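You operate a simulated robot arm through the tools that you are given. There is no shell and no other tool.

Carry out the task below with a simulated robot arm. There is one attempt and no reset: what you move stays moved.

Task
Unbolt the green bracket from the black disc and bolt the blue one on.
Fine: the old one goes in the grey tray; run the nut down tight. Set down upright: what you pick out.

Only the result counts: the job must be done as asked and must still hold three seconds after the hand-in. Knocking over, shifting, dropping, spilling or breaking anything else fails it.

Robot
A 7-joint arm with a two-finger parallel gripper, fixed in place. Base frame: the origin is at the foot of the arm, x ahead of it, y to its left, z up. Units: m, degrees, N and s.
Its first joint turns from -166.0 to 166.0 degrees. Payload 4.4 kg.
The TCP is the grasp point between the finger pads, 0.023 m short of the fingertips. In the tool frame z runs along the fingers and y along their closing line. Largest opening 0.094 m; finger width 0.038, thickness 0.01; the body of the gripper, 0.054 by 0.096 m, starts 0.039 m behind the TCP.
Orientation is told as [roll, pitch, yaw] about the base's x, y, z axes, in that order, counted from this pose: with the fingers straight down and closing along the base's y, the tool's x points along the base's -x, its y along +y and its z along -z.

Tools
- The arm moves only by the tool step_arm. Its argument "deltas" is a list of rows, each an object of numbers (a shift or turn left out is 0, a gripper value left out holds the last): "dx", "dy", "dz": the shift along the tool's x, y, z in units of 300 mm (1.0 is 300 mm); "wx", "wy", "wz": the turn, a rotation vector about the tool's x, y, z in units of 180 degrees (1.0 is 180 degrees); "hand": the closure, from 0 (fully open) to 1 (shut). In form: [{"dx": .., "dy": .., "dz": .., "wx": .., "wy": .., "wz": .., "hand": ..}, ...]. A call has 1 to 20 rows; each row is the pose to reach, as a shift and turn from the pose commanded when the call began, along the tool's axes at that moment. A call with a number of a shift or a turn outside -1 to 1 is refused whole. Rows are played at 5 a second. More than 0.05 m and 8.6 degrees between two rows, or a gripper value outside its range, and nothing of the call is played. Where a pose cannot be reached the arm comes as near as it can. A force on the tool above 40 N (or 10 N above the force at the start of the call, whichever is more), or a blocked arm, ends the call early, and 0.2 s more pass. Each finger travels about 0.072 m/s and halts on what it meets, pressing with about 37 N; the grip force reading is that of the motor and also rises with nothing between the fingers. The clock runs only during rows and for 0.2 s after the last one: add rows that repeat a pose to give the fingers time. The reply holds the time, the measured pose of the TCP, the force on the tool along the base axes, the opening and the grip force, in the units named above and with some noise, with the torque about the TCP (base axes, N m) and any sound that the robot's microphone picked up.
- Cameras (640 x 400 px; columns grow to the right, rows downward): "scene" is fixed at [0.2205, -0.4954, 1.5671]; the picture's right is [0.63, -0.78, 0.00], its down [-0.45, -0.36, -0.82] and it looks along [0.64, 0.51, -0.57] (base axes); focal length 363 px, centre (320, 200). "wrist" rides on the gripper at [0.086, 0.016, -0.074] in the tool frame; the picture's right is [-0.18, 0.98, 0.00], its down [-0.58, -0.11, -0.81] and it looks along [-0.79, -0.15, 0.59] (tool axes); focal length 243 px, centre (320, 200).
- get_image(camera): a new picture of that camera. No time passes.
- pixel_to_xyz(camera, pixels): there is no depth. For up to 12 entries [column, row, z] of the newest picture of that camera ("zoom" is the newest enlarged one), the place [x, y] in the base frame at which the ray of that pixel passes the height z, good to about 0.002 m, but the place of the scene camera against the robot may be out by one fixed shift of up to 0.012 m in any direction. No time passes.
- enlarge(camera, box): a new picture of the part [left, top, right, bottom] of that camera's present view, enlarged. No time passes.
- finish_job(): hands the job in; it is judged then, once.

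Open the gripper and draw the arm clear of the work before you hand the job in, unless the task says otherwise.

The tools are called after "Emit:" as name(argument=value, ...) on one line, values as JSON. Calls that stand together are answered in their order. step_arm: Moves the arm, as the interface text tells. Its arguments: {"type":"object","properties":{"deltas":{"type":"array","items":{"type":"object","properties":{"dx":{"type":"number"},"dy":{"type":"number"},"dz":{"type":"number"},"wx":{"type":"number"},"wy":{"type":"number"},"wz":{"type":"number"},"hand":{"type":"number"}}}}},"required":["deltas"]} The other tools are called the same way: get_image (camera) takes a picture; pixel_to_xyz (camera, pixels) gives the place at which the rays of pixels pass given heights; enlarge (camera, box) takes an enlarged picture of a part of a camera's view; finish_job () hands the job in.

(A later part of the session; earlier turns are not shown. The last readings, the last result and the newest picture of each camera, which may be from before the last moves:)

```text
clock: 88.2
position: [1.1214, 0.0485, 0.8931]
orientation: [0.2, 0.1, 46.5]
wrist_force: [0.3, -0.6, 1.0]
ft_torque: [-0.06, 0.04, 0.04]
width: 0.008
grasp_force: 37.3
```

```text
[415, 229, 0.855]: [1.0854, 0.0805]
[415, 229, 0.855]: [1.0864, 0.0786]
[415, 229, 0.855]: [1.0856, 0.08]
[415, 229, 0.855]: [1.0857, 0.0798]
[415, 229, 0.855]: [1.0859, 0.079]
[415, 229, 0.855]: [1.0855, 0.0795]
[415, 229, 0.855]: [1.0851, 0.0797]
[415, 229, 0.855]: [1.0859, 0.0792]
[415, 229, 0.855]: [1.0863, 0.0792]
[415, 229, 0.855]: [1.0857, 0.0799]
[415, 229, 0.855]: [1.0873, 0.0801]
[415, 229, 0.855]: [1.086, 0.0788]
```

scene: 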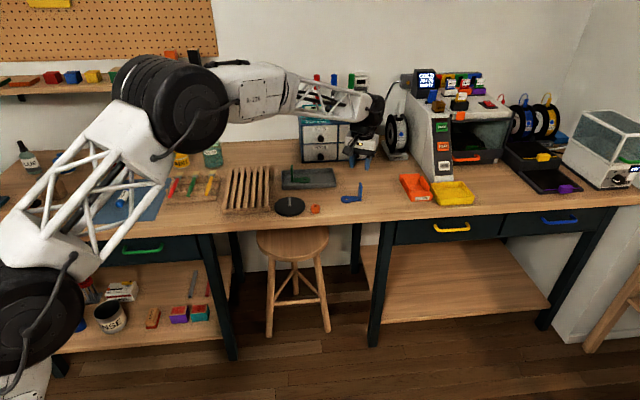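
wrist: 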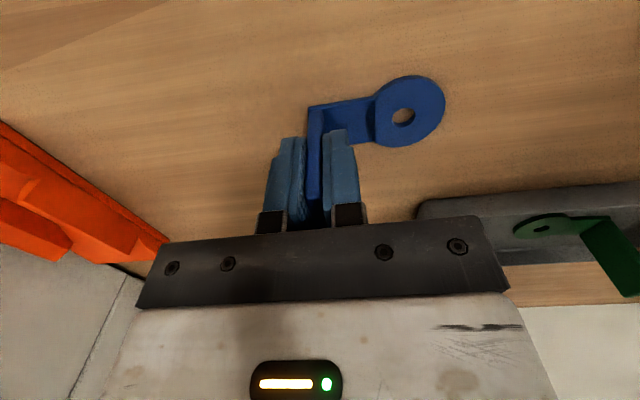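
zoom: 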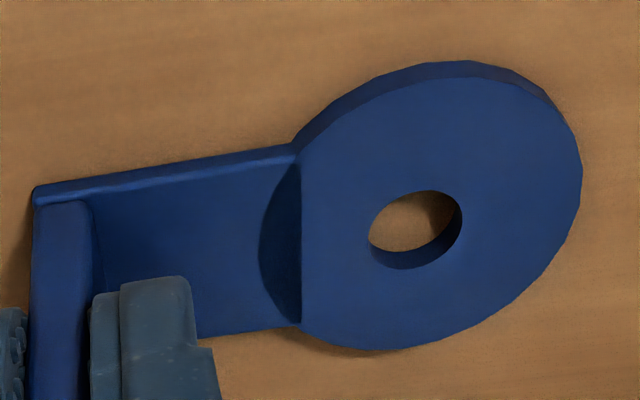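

Averaged, the hole is ~46 mm along +tool y from the TCP. I lift the blue bracket to z ≈ 0.985, carry it toward the stud and turn it 94.5° so that it points as the green one did (yaw 141°).

Emit:
step_arm(deltas=[{"dz": -0.05}, {"dz": -0.15}, {"dz": -0.25}, {"dz": -0.307}, {"dz": -0.307, "dx": -0.0074, "dy": 0.0697, "wz": -0.0438}, {"dz": -0.307, "dx": -0.0148, "dy": 0.1394, "wz": -0.0875}, {"dz": -0.307, "dx": -0.0222, "dy": 0.2091, "wz": -0.1313}, {"dz": -0.307, "dx": -0.0295, "dy": 0.2788, "wz": -0.175}, {"dz": -0.307, "dx": -0.0369, "dy": 0.3485, "wz": -0.2188}, {"dz": -0.307, "dx": -0.0443, "dy": 0.4182, "wz": -0.2625}, {"dz": -0.307, "dx": -0.0517, "dy": 0.4879, "wz": -0.3063}, {"dz": -0.307, "dx": -0.0591, "dy": 0.5576, "wz": -0.35}, {"dz": -0.307, "dx": -0.0664, "dy": 0.6273, "wz": -0.3938}, {"dz": -0.307, "dx": -0.0738, "dy": 0.697, "wz": -0.4375}, {"dz": -0.307, "dx": -0.0812, "dy": 0.7667, "wz": -0.4813}, {"dz": -0.307, "dx": -0.0886, "dy": 0.8364, "wz": -0.525}, {"dz": -0.307, "dx": -0.0886, "dy": 0.8364, "wz": -0.525}])

Emit:
get_image(camera="wrist")

Emit:
enlarge(camera="wrist", box=[290, 40, 450, 140])

Emit:
enlarge(camera="scene", box=[265, 160, 329, 200])

```text
clock: 91.8
position: [0.9573, 0.2408, 0.9856]
orientation: [0.1, -0.2, 141.1]
wrist_force: [-0.2, -0.1, -1.0]
ft_torque: [0.01, -0.03, 0.01]
width: 0.0077
grasp_force: 36.9
```

```text
taken
```

wrist: 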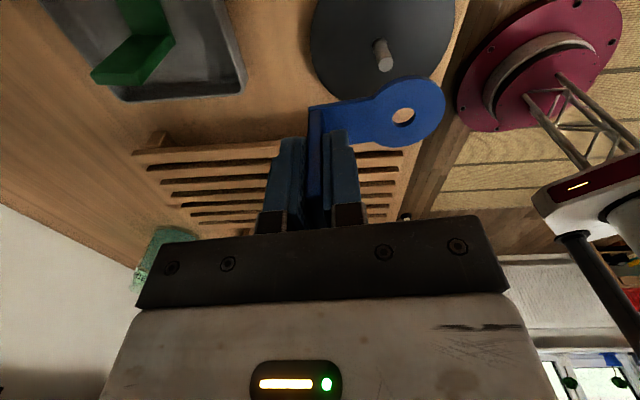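

```text
4.00 times, centred on (370, 90) of wrist
```

zoom: 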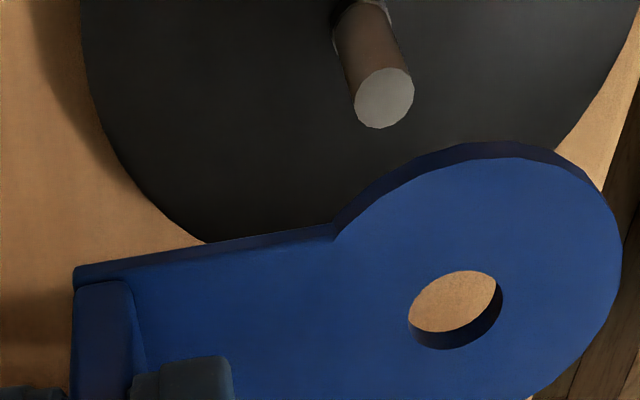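

```text
10.00 times, centred on (297, 180) of scene
```

zoom: 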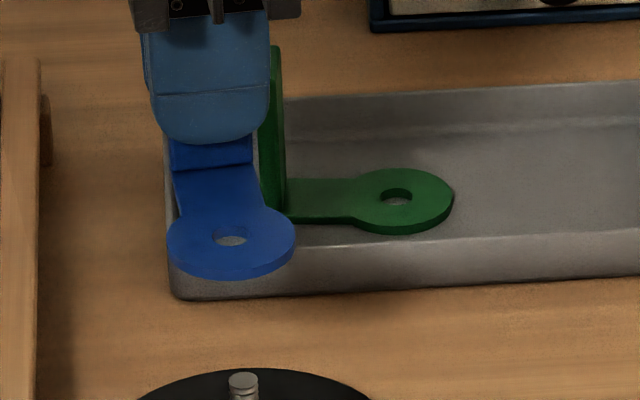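

The bracket hangs level with its hole near the stud axis. I enlarge the scene view strongly to compare the hole's and the stud's columns, as the second viewing direction.

Emit:
enlarge(camera="scene", box=[269, 175, 309, 200])

Emit:
enlarge(camera="wrist", box=[360, 40, 440, 140])

```text
16.00 times, centred on (289, 188) of scene
```

zoom: 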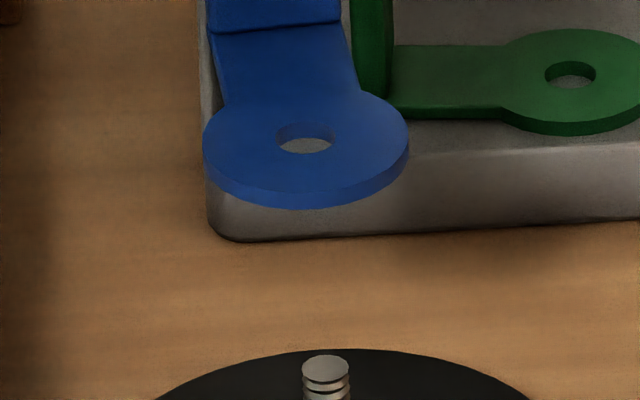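

```text
4.00 times, centred on (400, 90) of wrist
```

zoom: 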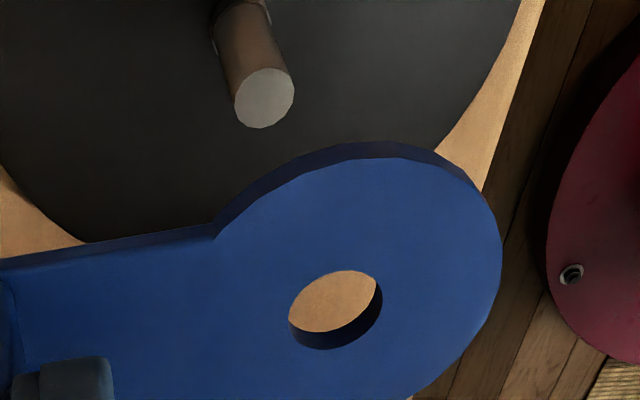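

Both views agree: the hole must move about +1.1 mm along tool x, −0.3 mm along tool y. I apply that and lower by 45 mm so that the ring is a few millimetres above the stud's top.

Emit:
step_arm(deltas=[{"dx": 0.0037, "dy": -0.001, "dz": 0.05}, {"dx": 0.0037, "dy": -0.001, "dz": 0.1}, {"dx": 0.0037, "dy": -0.001, "dz": 0.15}, {"dx": 0.0037, "dy": -0.001, "dz": 0.15}])

Emit:
enlarge(camera="scene", box=[269, 180, 309, 205])

Emit:
enlarge(camera="wrist", box=[360, 70, 440, 160])

```text
clock: 92.8
position: [0.9586, 0.2399, 0.9394]
orientation: [0.1, -0.2, 141.0]
wrist_force: [-0.3, -0.5, -0.3]
ft_torque: [0.02, 0.0, 0.01]
width: 0.0077
grasp_force: 37.0
```

```text
16.00 times, centred on (289, 192) of scene
```

zoom: 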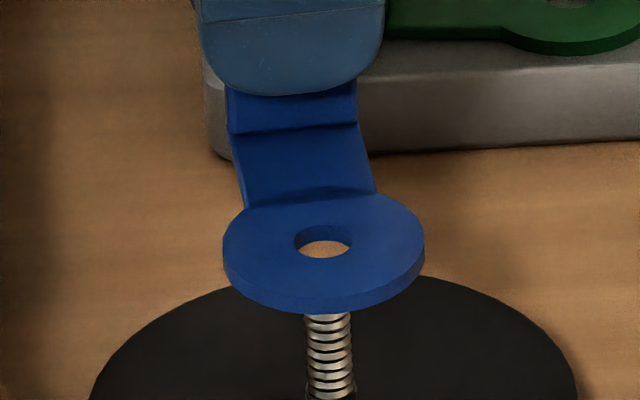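

```text
4.44 times, centred on (400, 115) of wrist
```

zoom: 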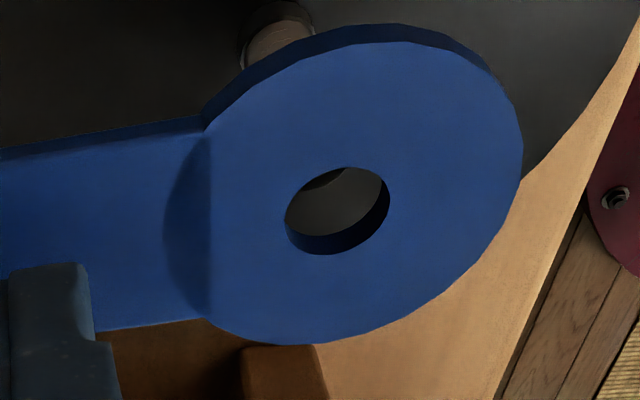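

In the scene view the hole (323) lines up with the stud axis extrapolated to that height (~322). I enlarge the hole in the wrist view to see the stud through it.

Emit:
enlarge(camera="wrist", box=[380, 100, 420, 130])

Emit:
enlarge(camera="scene", box=[281, 188, 297, 200])

```text
13.33 times, centred on (400, 115) of wrist
```

zoom: 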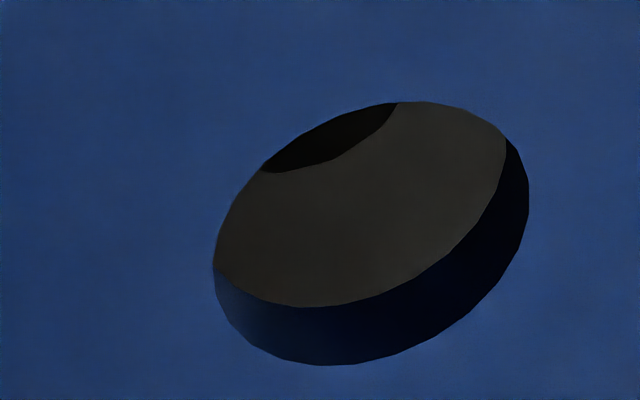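

```text
16.00 times, centred on (289, 194) of scene
```

zoom: 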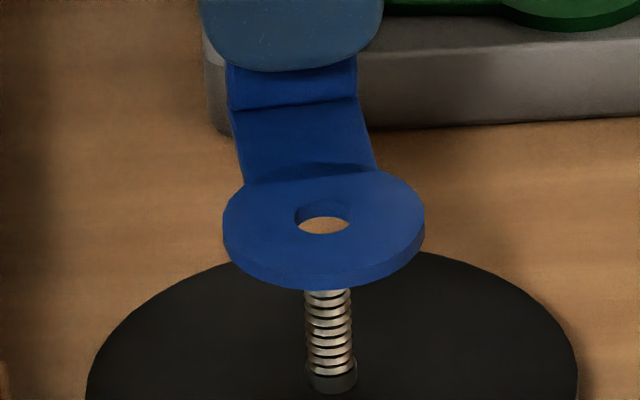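

Through the hole the stud's edge is visible where it should be (within ~0.5 mm of concentric by both views). I lower 5 mm and check the force.

Emit:
step_arm(deltas=[{"dz": 0.0067}, {"dz": 0.0133}, {"dz": 0.0167}, {"dz": 0.0167}])

Emit:
enlarge(camera="wrist", box=[380, 100, 420, 130])

Emit:
enlarge(camera="scene", box=[281, 190, 297, 202])

```text
clock: 93.8
position: [0.9589, 0.2398, 0.9354]
orientation: [0.1, -0.2, 141.0]
wrist_force: [0.3, -0.4, -1.2]
ft_torque: [0.04, 0.02, -0.02]
width: 0.0079
grasp_force: 37.6
```

```text
13.33 times, centred on (400, 115) of wrist
```

zoom: 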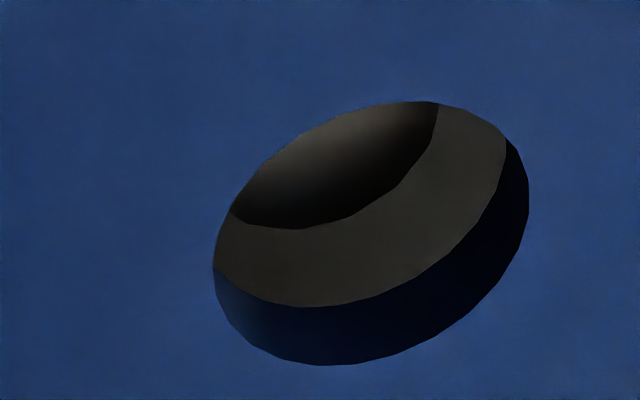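

```text
16.00 times, centred on (289, 196) of scene
```

zoom: 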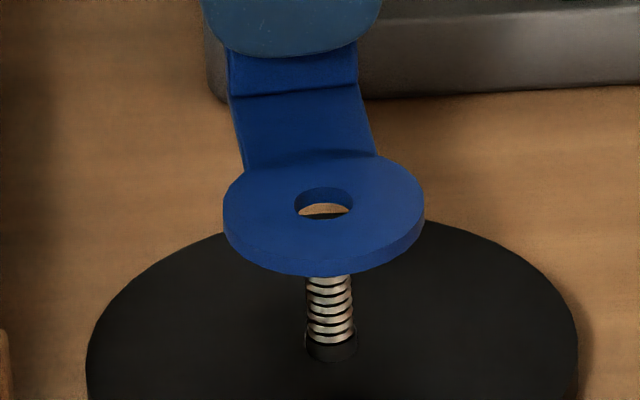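

The stud's rim now shows inside the hole, about 0.6 mm off-centre in −tool y with ~1.2 mm of radial clearance. I shift −0.4 mm in tool y and lower 4 mm more.

Emit:
step_arm(deltas=[{"dx": 0.0005, "dy": -0.0013}, {"dx": 0.0005, "dy": -0.0013, "dz": 0.0033}, {"dx": 0.0005, "dy": -0.0013, "dz": 0.0067}, {"dx": 0.0005, "dy": -0.0013, "dz": 0.01}, {"dx": 0.0005, "dy": -0.0013, "dz": 0.0133}])

Emit:
enlarge(camera="wrist", box=[380, 100, 420, 130])

Emit:
enlarge(camera="scene", box=[281, 190, 297, 202])

```text
clock: 95.0
position: [0.9588, 0.2397, 0.9313]
orientation: [0.1, -0.2, 140.9]
wrist_force: [0.7, 0.1, -1.3]
ft_torque: [-0.01, -0.02, -0.01]
width: 0.0076
grasp_force: 36.9
```

```text
13.33 times, centred on (400, 115) of wrist
```

zoom: 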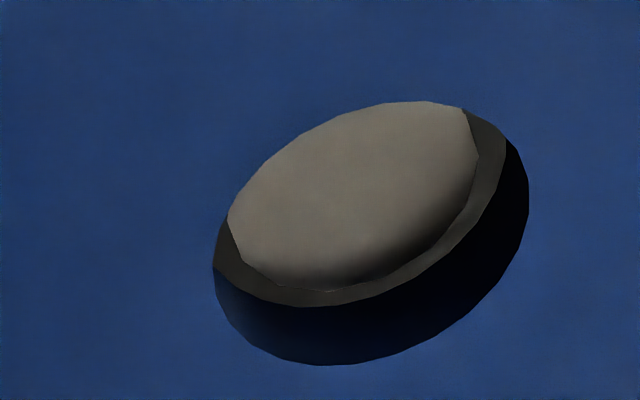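

```text
16.00 times, centred on (289, 196) of scene
```

zoom: 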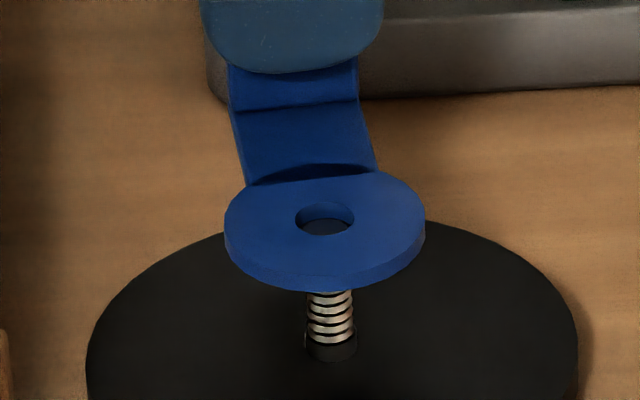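

The stud top now fills the hole evenly, with no force. I lower another 8 mm.

Emit:
step_arm(deltas=[{"dz": 0.0067}, {"dz": 0.0133}, {"dz": 0.02}, {"dz": 0.0267}, {"dz": 0.0267}])

Emit:
enlarge(camera="wrist", box=[380, 100, 420, 130])

```text
clock: 96.2
position: [0.9591, 0.2397, 0.9228]
orientation: [0.1, -0.2, 140.9]
wrist_force: [0.7, -0.3, -1.9]
ft_torque: [0.01, 0.01, -0.01]
width: 0.0075
grasp_force: 37.4
```

```text
13.33 times, centred on (400, 115) of wrist
```

zoom: 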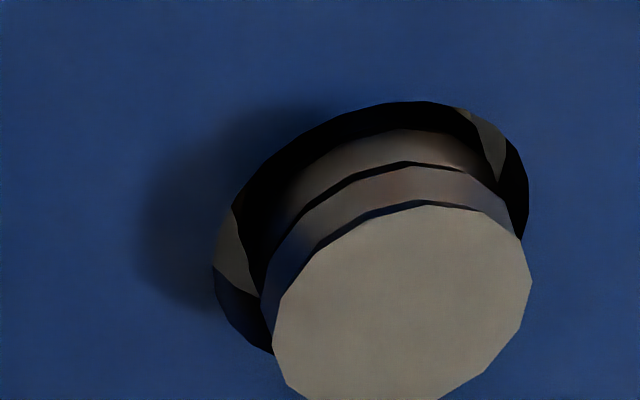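

The stud is through the hole with no contact. I lower 15 mm more to TCP z ≈ 0.908.

Emit:
step_arm(deltas=[{"dz": 0.0133}, {"dz": 0.0267}, {"dz": 0.04}, {"dz": 0.05}, {"dz": 0.05}])

Emit:
enlarge(camera="scene", box=[269, 180, 309, 205])

```text
clock: 97.4
position: [0.9598, 0.2401, 0.9084]
orientation: [0.1, -0.2, 141.1]
wrist_force: [0.2, 0.7, -0.8]
ft_torque: [0.01, 0.01, 0.02]
width: 0.0077
grasp_force: 37.3
```

```text
16.00 times, centred on (289, 192) of scene
```

zoom: 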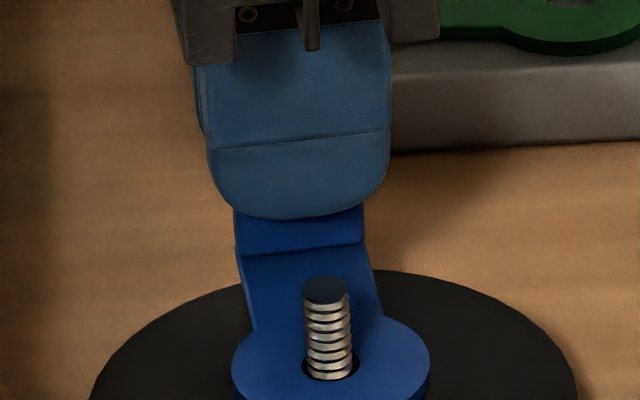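

Almost down. I step the last few millimetres in 1 mm steps until the disc is felt.

Emit:
step_arm(deltas=[{"dz": 0.0067}, {"dz": 0.01}, {"dz": 0.0133}, {"dz": 0.0167}])

```text
clock: 98.4
position: [0.9593, 0.2411, 0.903]
orientation: [0.1, -0.2, 141.0]
wrist_force: [0.1, 0.4, -0.9]
ft_torque: [-0.01, -0.03, -0.01]
width: 0.0077
grasp_force: 37.0
```

Emit:
step_arm(deltas=[{"dz": 0.0033}, {"dz": 0.0067}, {"dz": 0.0083}])

```text
clock: 99.2
position: [0.9586, 0.2403, 0.9025]
orientation: [0.0, -0.1, 141.0]
wrist_force: [0.3, 2.0, 10.4]
ft_torque: [-0.22, -0.06, 0.02]
width: 0.0078
grasp_force: 36.8
```

The ring rests on the disc (10 N). I ease off slightly, open the fingers to ~0.036 m and check.

Emit:
step_arm(deltas=[{"dz": -0.0013}, {"dz": -0.0013, "hand": 0.85}, {"dz": -0.0013, "hand": 0.75}, {"dz": -0.0013, "hand": 0.65}, {"dz": -0.0013, "hand": 0.62}])

Emit:
get_image(camera="wrist")

Emit:
enlarge(camera="scene", box=[265, 170, 329, 210])

```text
clock: 100.4
position: [0.9582, 0.2406, 0.9008]
orientation: [0.2, -0.2, 141.0]
wrist_force: [-0.2, 0.0, 0.2]
ft_torque: [-0.03, 0.0, 0.0]
width: 0.0357
grasp_force: 0.0
```

```text
taken
```

wrist: 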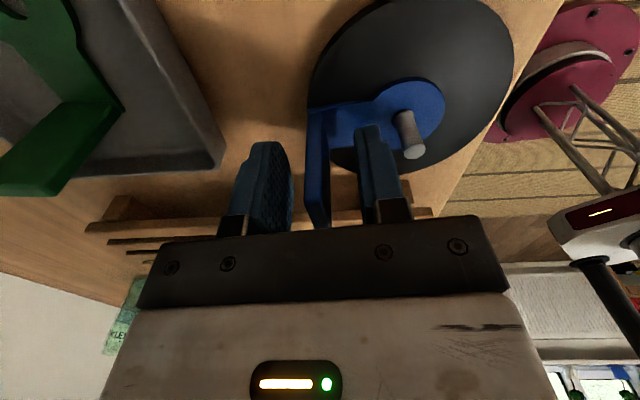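

```text
10.00 times, centred on (297, 190) of scene
```

zoom: 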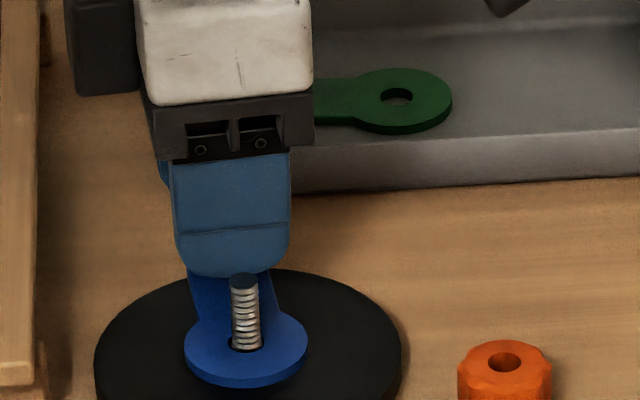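

The blue ring sits flat around the stud. I rise straight up to z ≈ 0.985 and go over the nut at (0.967,0.122) with yaw 115°, opening to 0.056 m.

Emit:
step_arm(deltas=[{"dz": -0.09}, {"dz": -0.19}, {"dz": -0.28}, {"dx": 0.0674, "dy": 0.0722, "dz": -0.28, "wz": 0.0361, "hand": 0.4}, {"dx": 0.1348, "dy": 0.1444, "dz": -0.28, "wz": 0.0722}, {"dx": 0.2021, "dy": 0.2166, "dz": -0.28, "wz": 0.1083}, {"dx": 0.2695, "dy": 0.2888, "dz": -0.28, "wz": 0.1444}, {"dx": 0.2695, "dy": 0.2888, "dz": -0.28, "wz": 0.1444}])

Emit:
get_image(camera="wrist")

Emit:
enlarge(camera="wrist", box=[224, 20, 416, 140])

Emit:
enlarge(camera="scene", box=[256, 155, 384, 235])

```text
clock: 102.2
position: [0.9703, 0.1207, 0.9871]
orientation: [0.2, -0.2, 114.9]
wrist_force: [0.3, 0.6, -0.2]
ft_torque: [0.0, 0.02, 0.0]
width: 0.0565
grasp_force: 0.0
```

```text
taken
```

wrist: 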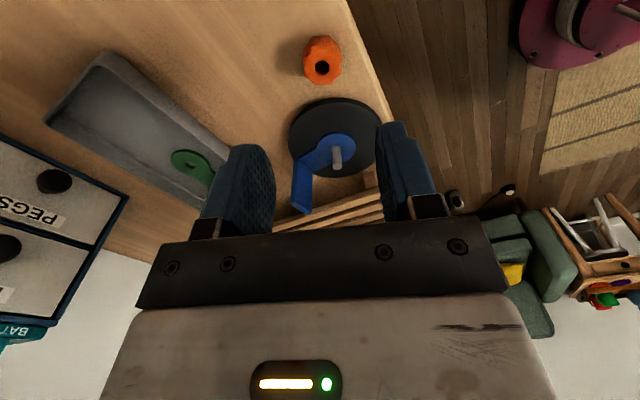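

```text
3.33 times, centred on (320, 80) of wrist
```

zoom: 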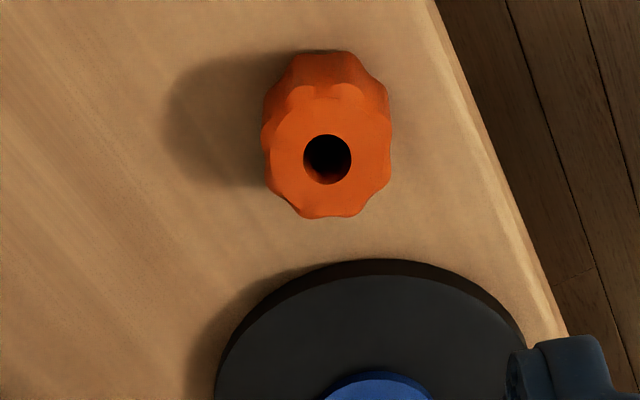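

```text
5.00 times, centred on (320, 195) of scene
```

zoom: 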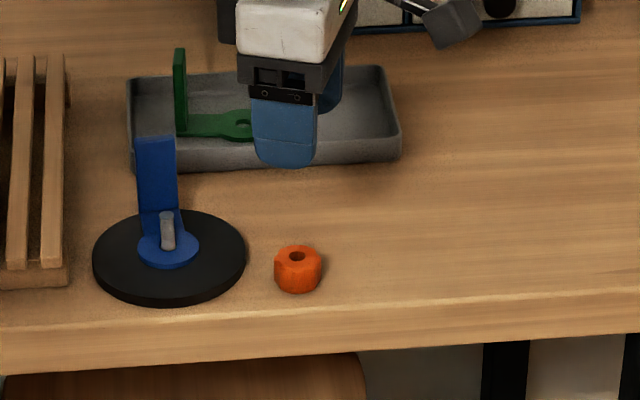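

The nut's hole is at (327,159): my TCP is about 3 mm off from the release spot. I shift accordingly and descend to TCP z ≈ 0.876 around the nut.

Emit:
step_arm(deltas=[{"dx": -0.0084, "dy": 0.0071}, {"dx": -0.0084, "dy": 0.0071, "dz": 0.12}, {"dx": -0.0084, "dy": 0.0071, "dz": 0.24}, {"dx": -0.0084, "dy": 0.0071, "dz": 0.32}, {"dx": -0.0084, "dy": 0.0071, "dz": 0.37}, {"dx": -0.0084, "dy": 0.0071, "dz": 0.37}])

Emit:
get_image(camera="wrist")

```text
clock: 103.6
position: [0.9632, 0.1243, 0.876]
orientation: [0.3, -0.1, 115.0]
wrist_force: [0.0, -0.1, -0.9]
ft_torque: [-0.01, 0.0, -0.02]
width: 0.0564
grasp_force: 0.0
```

```text
taken
```

wrist: 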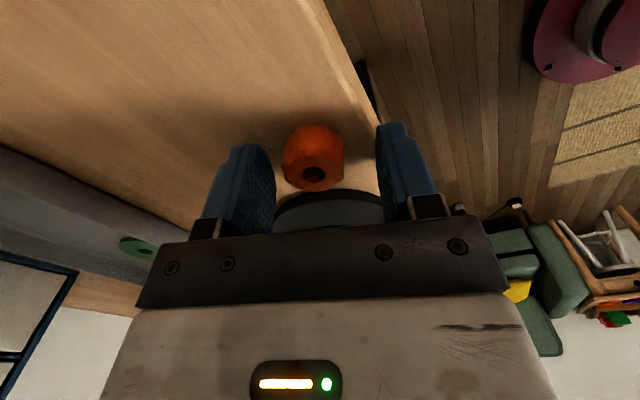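

The nut's hole shows at column 314 instead of 320 as at release, i.e. ~2.9 mm to −tool y. I shift by that and recheck before closing.

Emit:
step_arm(deltas=[{"dy": -0.0093}, {"dy": -0.0093}, {"dy": -0.0093}])

Emit:
enlarge(camera="wrist", box=[220, 110, 420, 235])

```text
clock: 104.4
position: [0.9664, 0.1242, 0.8745]
orientation: [0.2, -0.2, 115.0]
wrist_force: [0.4, 0.1, -0.5]
ft_torque: [0.0, 0.02, -0.03]
width: 0.0561
grasp_force: 0.0
```

```text
3.20 times, centred on (320, 172) of wrist
```

zoom: 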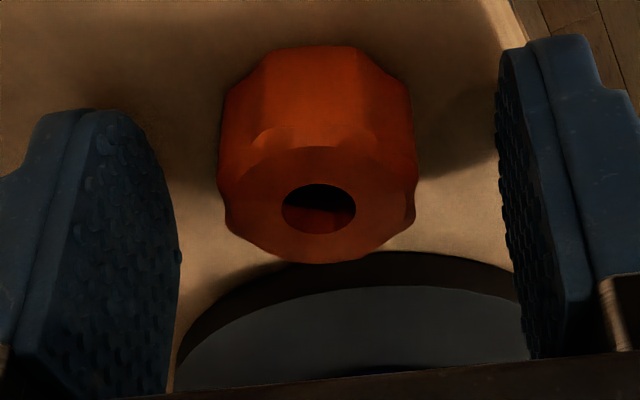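

The hole is now centred (318 of 320). I close on the nut gently.

Emit:
step_arm(deltas=[{"hand": 0.55}, {"hand": 0.65}, {"hand": 0.75}, {"hand": 1.0}, {"hand": 1.0}])

Emit:
enlarge(camera="wrist", box=[220, 110, 420, 235])

```text
clock: 105.6
position: [0.9672, 0.1248, 0.8755]
orientation: [0.1, -0.2, 115.1]
wrist_force: [0.0, 0.2, 0.3]
ft_torque: [0.02, 0.0, 0.0]
width: 0.0276
grasp_force: 36.7
```

```text
3.20 times, centred on (320, 172) of wrist
```

zoom: 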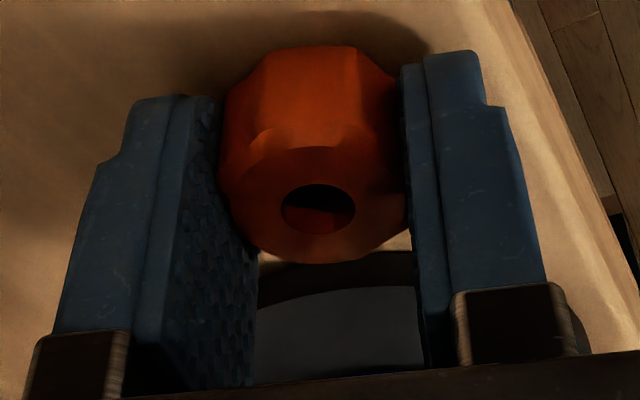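

Nut held at 0.0276 m. I lift it to z ≈ 0.975 and carry it over the stud, turning to yaw ≈ 170° so that a long clockwise stroke is available.

Emit:
step_arm(deltas=[{"dz": -0.06}, {"dz": -0.15}, {"dz": -0.25}, {"dz": -0.333}, {"dx": -0.0418, "dz": -0.333, "wz": -0.0437}, {"dx": -0.0837, "dz": -0.333, "wz": -0.0873}, {"dx": -0.1255, "dz": -0.333, "wz": -0.131}, {"dx": -0.1674, "dz": -0.333, "wz": -0.1746}, {"dx": -0.2092, "dz": -0.333, "wz": -0.2183}, {"dx": -0.2511, "dz": -0.333, "wz": -0.262}, {"dx": -0.2929, "dy": -0.0013, "dz": -0.333, "wz": -0.3056}, {"dx": -0.2929, "dy": -0.0013, "dz": -0.333, "wz": -0.3056}])

Emit:
get_image(camera="wrist")

Emit:
enlarge(camera="scene", box=[269, 175, 309, 200])

Emit:
enlarge(camera="wrist", box=[260, 90, 380, 180])

```text
clock: 108.2
position: [0.9302, 0.2047, 0.9744]
orientation: [0.0, -0.3, 170.0]
wrist_force: [-0.2, -0.3, -0.2]
ft_torque: [0.02, 0.0, -0.01]
width: 0.0276
grasp_force: 37.1
```

```text
taken
```

wrist: 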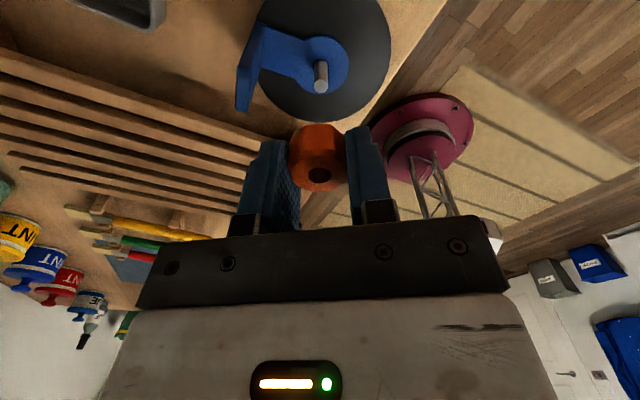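

```text
16.00 times, centred on (289, 188) of scene
```

zoom: 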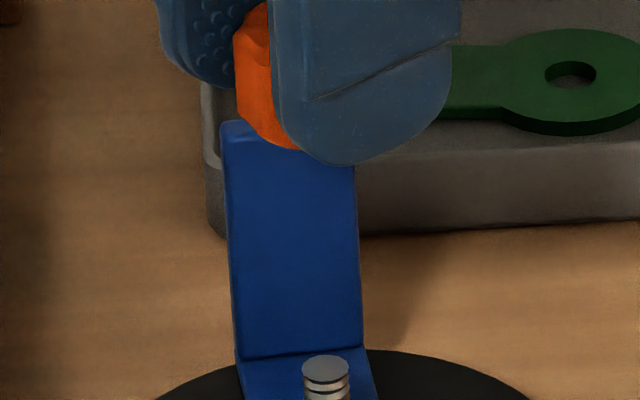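

```text
4.44 times, centred on (320, 135) of wrist
```

zoom: 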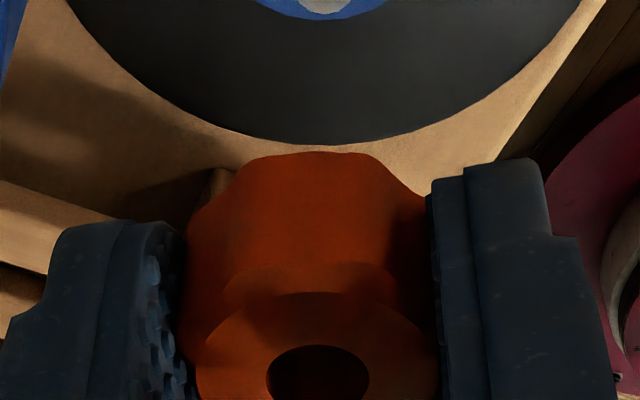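

The stud top appears at about (321,86), where a point straight below the TCP should be (320,85.4). I enlarge to verify alignment before lowering the nut.

Emit:
enlarge(camera="wrist", box=[280, 50, 360, 100])

```text
8.00 times, centred on (320, 75) of wrist
```

zoom: 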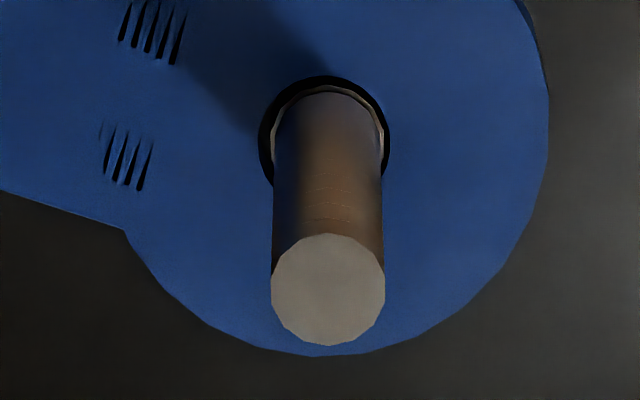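

Alignment looks within about 1 mm. I lower to TCP z ≈ 0.920, where the nut's bottom is ~4 mm above the stud's top, and look again.

Emit:
step_arm(deltas=[{"dz": 0.06}, {"dz": 0.12}, {"dz": 0.16}, {"dz": 0.18}, {"dz": 0.18}])

Emit:
enlarge(camera="scene", box=[269, 180, 309, 205])

Emit:
enlarge(camera="wrist", box=[260, 90, 380, 180])

```text
clock: 109.4
position: [0.9292, 0.2066, 0.9205]
orientation: [0.0, -0.4, 170.0]
wrist_force: [-0.3, 0.3, -0.6]
ft_torque: [0.0, 0.0, -0.04]
width: 0.0274
grasp_force: 37.0
```

```text
16.00 times, centred on (289, 192) of scene
```

zoom: 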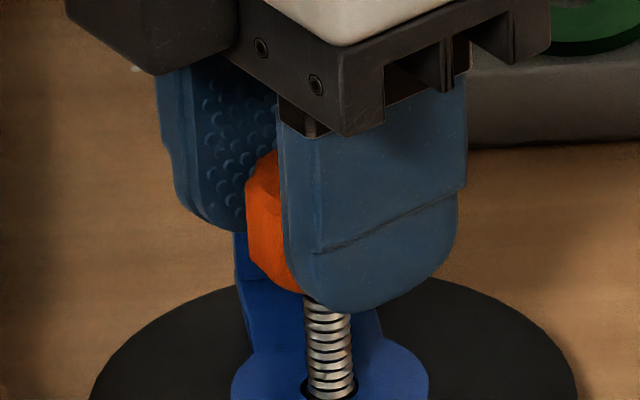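

```text
4.44 times, centred on (320, 135) of wrist
```

zoom: 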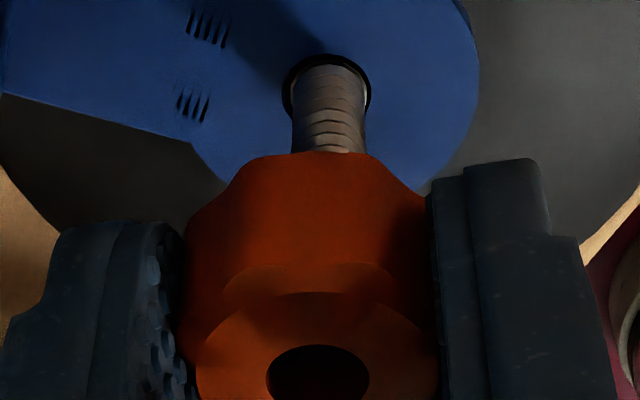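

In the wrist view the stud axis sits ~1.4 mm to +tool y of the nut's axis, and the measured y (0.2066) agrees. I shift +1.4 mm in tool y and +0.3 mm in tool x.

Emit:
step_arm(deltas=[{"dx": 0.001, "dy": 0.0047}, {"dx": 0.001, "dy": 0.0047}, {"dx": 0.001, "dy": 0.0047}])

Emit:
enlarge(camera="scene", box=[269, 180, 309, 205])

Emit:
enlarge(camera="wrist", box=[260, 90, 380, 180])

```text
clock: 110.2
position: [0.9298, 0.2042, 0.9201]
orientation: [0.0, -0.3, 170.0]
wrist_force: [-0.5, 0.0, 0.3]
ft_torque: [0.0, -0.01, 0.01]
width: 0.0273
grasp_force: 37.0
```

```text
16.00 times, centred on (289, 192) of scene
```

zoom: 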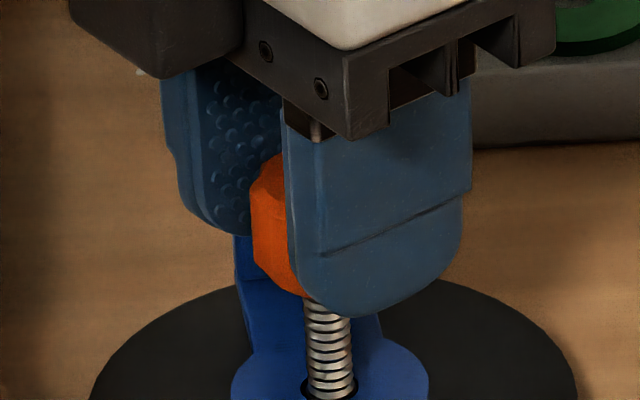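

```text
4.44 times, centred on (320, 135) of wrist
```

zoom: 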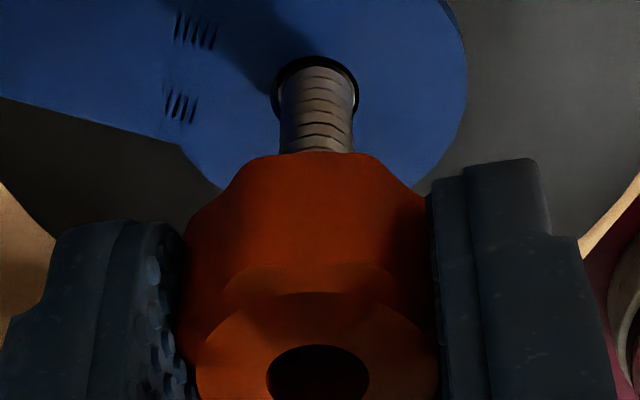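

The stud axis (318) now coincides with the nut's hole column (318). I lower 8 mm in 1.3 mm steps and watch the force.

Emit:
step_arm(deltas=[{"dz": 0.0045}, {"dz": 0.009}, {"dz": 0.0135}, {"dz": 0.018}, {"dz": 0.0225}, {"dz": 0.0267}])

Emit:
enlarge(camera="wrist", box=[260, 90, 380, 180])

```text
clock: 111.6
position: [0.9306, 0.2024, 0.9133]
orientation: [0.1, -0.3, 169.9]
wrist_force: [0.5, -0.1, 0.2]
ft_torque: [-0.02, -0.01, -0.01]
width: 0.0272
grasp_force: 37.6
```

```text
4.44 times, centred on (320, 135) of wrist
```

zoom: 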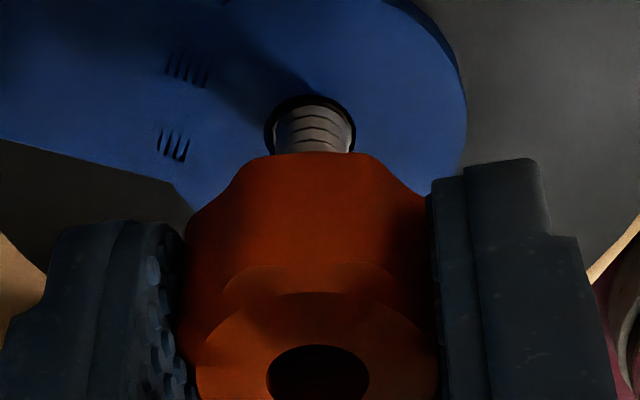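

Still no contact with the nut's bottom at about the stud-top height. I lower another 6 mm.

Emit:
step_arm(deltas=[{"dz": 0.0045}, {"dz": 0.009}, {"dz": 0.0135}, {"dz": 0.018}, {"dz": 0.02}])

Emit:
enlarge(camera="wrist", box=[260, 90, 380, 180])

```text
clock: 112.8
position: [0.9299, 0.2023, 0.9069]
orientation: [0.1, -0.3, 170.0]
wrist_force: [0.4, 0.9, 0.6]
ft_torque: [0.0, 0.05, 0.01]
width: 0.0275
grasp_force: 37.3
```

```text
4.44 times, centred on (320, 135) of wrist
```

zoom: 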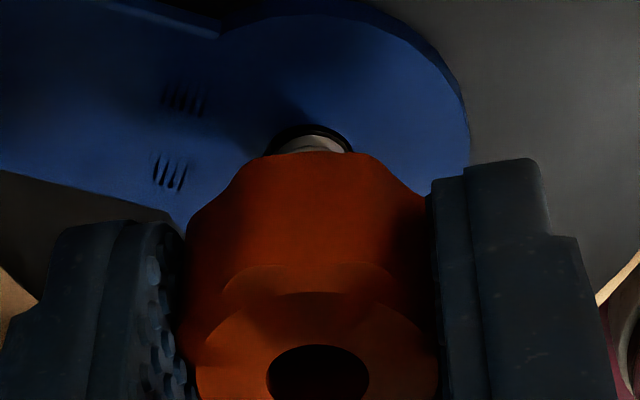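

Sliding over the stud freely. I keep lowering 7 mm in ~1.2 mm steps, watching for the thread start.

Emit:
step_arm(deltas=[{"dz": 0.004}, {"dz": 0.008}, {"dz": 0.012}, {"dz": 0.016}, {"dz": 0.02}, {"dz": 0.0233}])

Emit:
enlarge(camera="wrist", box=[260, 90, 380, 180])

```text
clock: 114.2
position: [0.9294, 0.203, 0.9001]
orientation: [0.1, -0.3, 170.1]
wrist_force: [-2.2, 3.7, 0.7]
ft_torque: [0.02, 0.04, 0.03]
width: 0.0274
grasp_force: 37.2
```

```text
4.44 times, centred on (320, 135) of wrist
```

zoom: 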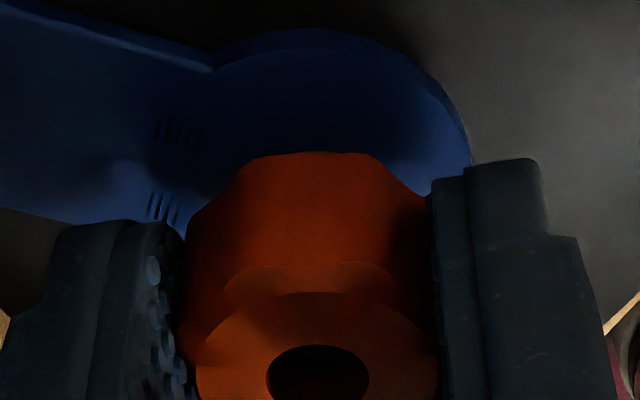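

A slight side touch only; the nut bottom is ~7 mm above the ring. I lower 3 mm more in small steps.

Emit:
step_arm(deltas=[{"dz": 0.0033}, {"dz": 0.0067}, {"dz": 0.01}])

```text
clock: 115.0
position: [0.9304, 0.2035, 0.8973]
orientation: [0.0, -0.3, 170.2]
wrist_force: [-7.0, 9.5, 3.6]
ft_torque: [0.1, 0.1, 0.01]
width: 0.0276
grasp_force: 36.6
```

Side force (−7, 9.5) N asks for a ~0.5 mm shift; vertical 3.6 N hints at the thread start. I shift and turn clockwise (positive wz) by 85° with a gentle down-feed.

Emit:
step_arm(deltas=[{"dx": -0.0012, "dy": -0.0011}, {"dx": -0.0012, "dy": -0.0011, "dz": 0.0005, "wz": 0.047}, {"dx": -0.0012, "dy": -0.0011, "dz": 0.0008, "wz": 0.094}, {"dx": -0.0012, "dy": -0.0011, "dz": 0.001, "wz": 0.141}, {"dx": -0.0012, "dy": -0.0011, "dz": 0.0012, "wz": 0.188}, {"dx": -0.0012, "dy": -0.0011, "dz": 0.0014, "wz": 0.235}, {"dx": -0.0012, "dy": -0.0011, "dz": 0.0016, "wz": 0.282}, {"dx": -0.0012, "dy": -0.0011, "dz": 0.0018, "wz": 0.329}, {"dx": -0.0012, "dy": -0.0011, "dz": 0.002, "wz": 0.376}, {"dx": -0.0012, "dy": -0.0011, "dz": 0.0022, "wz": 0.423}, {"dx": -0.0012, "dy": -0.0011, "dz": 0.0024, "wz": 0.47}])

Emit:
enlarge(camera="wrist", box=[240, 80, 400, 180])

Emit:
enlarge(camera="scene", box=[269, 180, 309, 205])

```text
clock: 117.4
position: [0.9289, 0.2034, 0.8956]
orientation: [0.4, -0.1, 85.4]
wrist_force: [0.2, -0.3, -0.3]
ft_torque: [0.01, -0.01, 0.01]
width: 0.0274
grasp_force: 37.1
```

```text
4.00 times, centred on (320, 130) of wrist
```

zoom: 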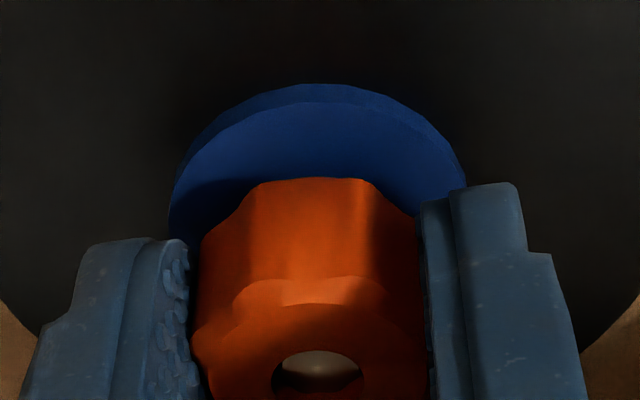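

```text
16.00 times, centred on (289, 192) of scene
```

zoom: 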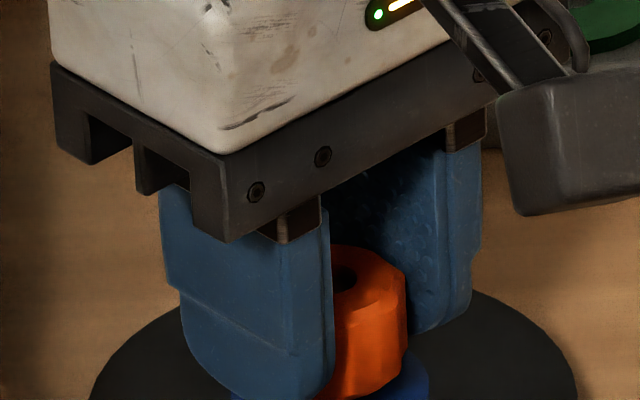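

Forces are near zero, so the nut isn't threaded yet. I lower 1.5 mm without turning to feel whether it meets the thread.

Emit:
step_arm(deltas=[{"dz": 0.0017}, {"dz": 0.0033}, {"dz": 0.005}])

```text
clock: 118.2
position: [0.9298, 0.2048, 0.8956]
orientation: [0.2, -0.1, 85.4]
wrist_force: [0.5, 23.2, -0.4]
ft_torque: [0.39, -0.23, -0.01]
width: 0.0273
grasp_force: 38.1
```

A side force of 23 N in +y appeared while lowering, as if the nut had been caught on the stud about 1 mm off. I shift +0.9 mm in y and turn 40° clockwise.

Emit:
step_arm(deltas=[{"dx": -0.003, "dy": 0.0002}, {"dx": -0.003, "dy": 0.0002}, {"dx": -0.003, "dy": 0.0002, "dz": 0.0002, "wz": 0.045}, {"dx": -0.003, "dy": 0.0002, "dz": 0.0004, "wz": 0.09}, {"dx": -0.003, "dy": 0.0002, "dz": 0.0006, "wz": 0.135}, {"dx": -0.003, "dy": 0.0002, "dz": 0.0008, "wz": 0.18}, {"dx": -0.003, "dy": 0.0002, "dz": 0.001, "wz": 0.225}])

Emit:
enlarge(camera="wrist", box=[240, 80, 400, 180])

```text
clock: 119.8
position: [0.9299, 0.2047, 0.8942]
orientation: [0.1, 0.1, 44.9]
wrist_force: [20.5, 25.7, -0.7]
ft_torque: [0.34, -0.52, -0.05]
width: 0.0272
grasp_force: 37.1
```

```text
4.00 times, centred on (320, 130) of wrist
```

zoom: 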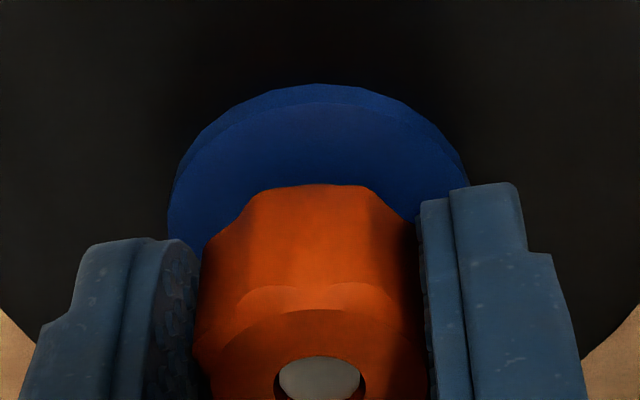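

The 33 N side force points along −tool x, so the nut sits ~1.3 mm off-centre along the pads. Since the stud holds it upright, I open the fingers and re-centre instead of forcing it.

Emit:
step_arm(deltas=[{"hand": 0.9}, {"hand": 0.7}, {"hand": 0.55}, {"hand": 0.55}])

Emit:
enlarge(camera="wrist", box=[240, 80, 400, 180])

Emit:
enlarge(camera="scene", box=[269, 180, 309, 205])

```text
clock: 120.8
position: [0.9304, 0.2027, 0.8951]
orientation: [0.3, 0.1, 44.9]
wrist_force: [-1.1, 0.7, -0.3]
ft_torque: [0.01, 0.01, 0.02]
width: 0.0423
grasp_force: 0.1
```

```text
4.00 times, centred on (320, 130) of wrist
```

zoom: 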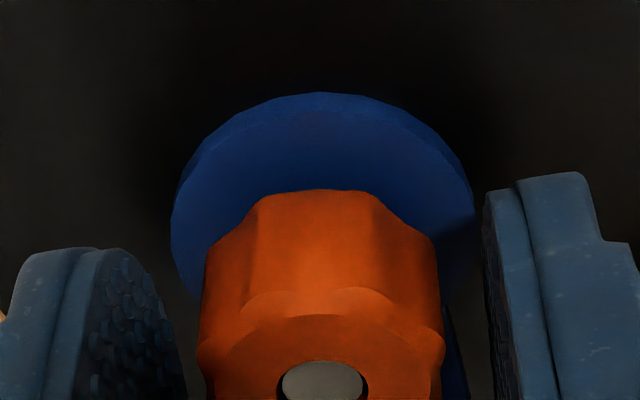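

```text
16.00 times, centred on (289, 192) of scene
```

zoom: 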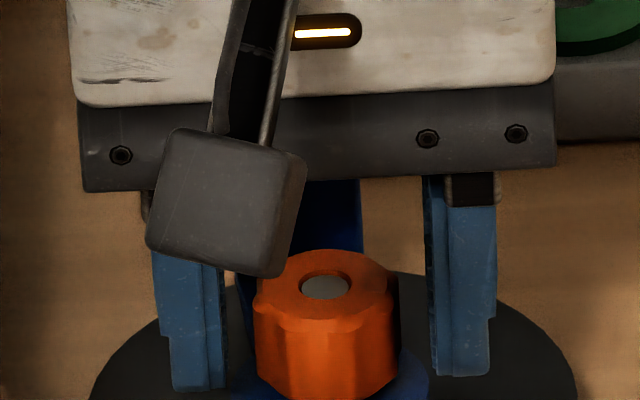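

The nut stays up on the stud with its top about level with the stud's top — it is caught on the thread ~5 mm above its seat. I turn the open hand back to yaw ≈ 168° for a full clockwise stroke, lowering 2 mm.

Emit:
step_arm(deltas=[{"wz": -0.0467, "dz": 0.002}, {"wz": -0.0933, "dz": 0.004}, {"wz": -0.14, "dz": 0.006}, {"wz": -0.1867, "dz": 0.0067}, {"wz": -0.2333, "dz": 0.0067}, {"wz": -0.28, "dz": 0.0067}, {"wz": -0.3267, "dz": 0.0067}, {"wz": -0.3733, "dz": 0.0067}, {"wz": -0.42, "dz": 0.0067}, {"wz": -0.4667, "dz": 0.0067}, {"wz": -0.5133, "dz": 0.0067}, {"wz": -0.56, "dz": 0.0067}, {"wz": -0.6067, "dz": 0.0067}, {"wz": -0.6533, "dz": 0.0067}, {"wz": -0.685, "dz": 0.0067}, {"wz": -0.685, "dz": 0.0067}])

Emit:
enlarge(camera="wrist", box=[240, 100, 400, 200])

```text
clock: 124.2
position: [0.9304, 0.2041, 0.8928]
orientation: [0.0, -0.3, 168.4]
wrist_force: [-0.4, -0.3, 0.2]
ft_torque: [0.0, -0.02, 0.01]
width: 0.0423
grasp_force: 0.0
```

```text
4.00 times, centred on (320, 150) of wrist
```

zoom: 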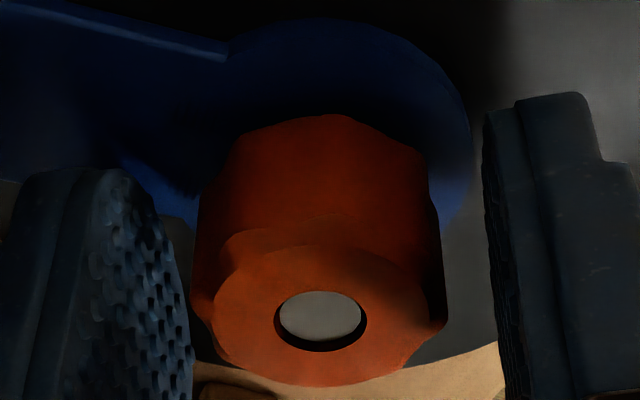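

The stud is at (320,179), the same as in the first grip, where a −0.6 mm shift in tool y was needed for centring. I apply that and close.

Emit:
step_arm(deltas=[{"dy": -0.002}, {"dy": -0.002, "hand": 0.65}, {"dy": -0.002, "hand": 1.0}, {"dy": -0.002, "hand": 1.0}])

```text
clock: 125.2
position: [0.931, 0.205, 0.8918]
orientation: [0.0, -0.3, 168.2]
wrist_force: [1.5, -18.7, 0.8]
ft_torque: [-0.39, -0.06, 0.04]
width: 0.0274
grasp_force: 37.3
```

An 18 N force along +tool y: I shift back +0.85 mm, then turn clockwise 81° with a slow down-feed.

Emit:
step_arm(deltas=[{"dy": 0.0028}, {"dy": 0.0028, "wz": 0.045, "dz": 0.0002}, {"dy": 0.0028, "wz": 0.09, "dz": 0.0004}, {"dy": 0.0028, "wz": 0.135, "dz": 0.0006}, {"dy": 0.0028, "wz": 0.18, "dz": 0.0008}, {"dy": 0.0028, "wz": 0.225, "dz": 0.001}, {"dy": 0.0028, "wz": 0.27, "dz": 0.0012}, {"dy": 0.0028, "wz": 0.315, "dz": 0.0014}, {"dy": 0.0028, "wz": 0.36, "dz": 0.0016}, {"dy": 0.0028, "wz": 0.405, "dz": 0.0018}, {"dy": 0.0028, "wz": 0.45, "dz": 0.002}])

Emit:
enlarge(camera="wrist", box=[240, 100, 400, 200])

```text
clock: 127.6
position: [0.9296, 0.2044, 0.8921]
orientation: [0.3, 0.0, 87.1]
wrist_force: [18.6, -15.8, 0.5]
ft_torque: [0.21, -0.47, 0.01]
width: 0.0276
grasp_force: 37.0
```

```text
4.00 times, centred on (320, 150) of wrist
```

zoom: 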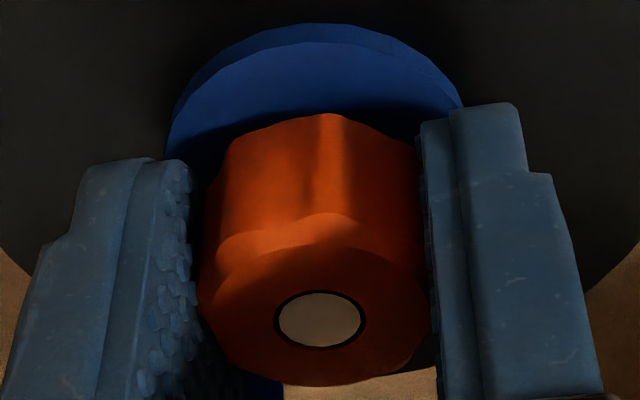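

Turning works; side force now asks for −0.9 mm in tool y, +0.5 mm in tool x. I apply and continue 81° clockwise.

Emit:
step_arm(deltas=[{"dx": 0.0017, "dy": -0.0028}, {"dx": 0.0017, "dy": -0.0028, "wz": 0.045, "dz": 0.0002}, {"dx": 0.0017, "dy": -0.0028, "wz": 0.09, "dz": 0.0004}, {"dx": 0.0017, "dy": -0.0028, "wz": 0.135, "dz": 0.0006}, {"dx": 0.0017, "dy": -0.0028, "wz": 0.18, "dz": 0.0008}, {"dx": 0.0017, "dy": -0.0028, "wz": 0.225, "dz": 0.001}, {"dx": 0.0017, "dy": -0.0028, "wz": 0.27, "dz": 0.0012}, {"dx": 0.0017, "dy": -0.0028, "wz": 0.315, "dz": 0.0014}, {"dx": 0.0017, "dy": -0.0028, "wz": 0.36, "dz": 0.0016}, {"dx": 0.0017, "dy": -0.0028, "wz": 0.405, "dz": 0.0018}, {"dx": 0.0017, "dy": -0.0028, "wz": 0.45, "dz": 0.002}])

Emit:
enlarge(camera="wrist", box=[240, 100, 400, 200])

```text
clock: 130.0
position: [0.9301, 0.2041, 0.8904]
orientation: [0.2, 0.2, 6.3]
wrist_force: [-22.1, 22.2, -0.3]
ft_torque: [0.21, 0.05, 0.03]
width: 0.0275
grasp_force: 36.6
```

```text
4.00 times, centred on (320, 150) of wrist
```

zoom: 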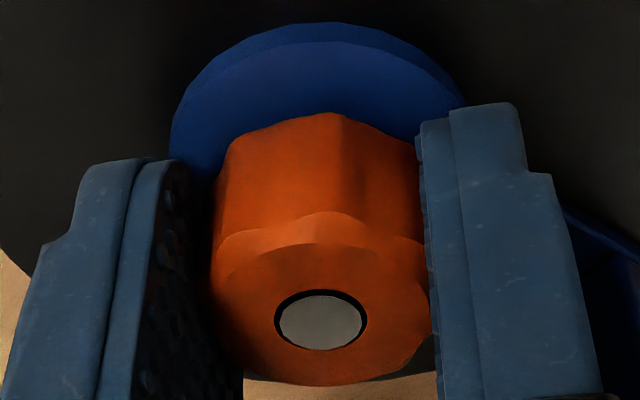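

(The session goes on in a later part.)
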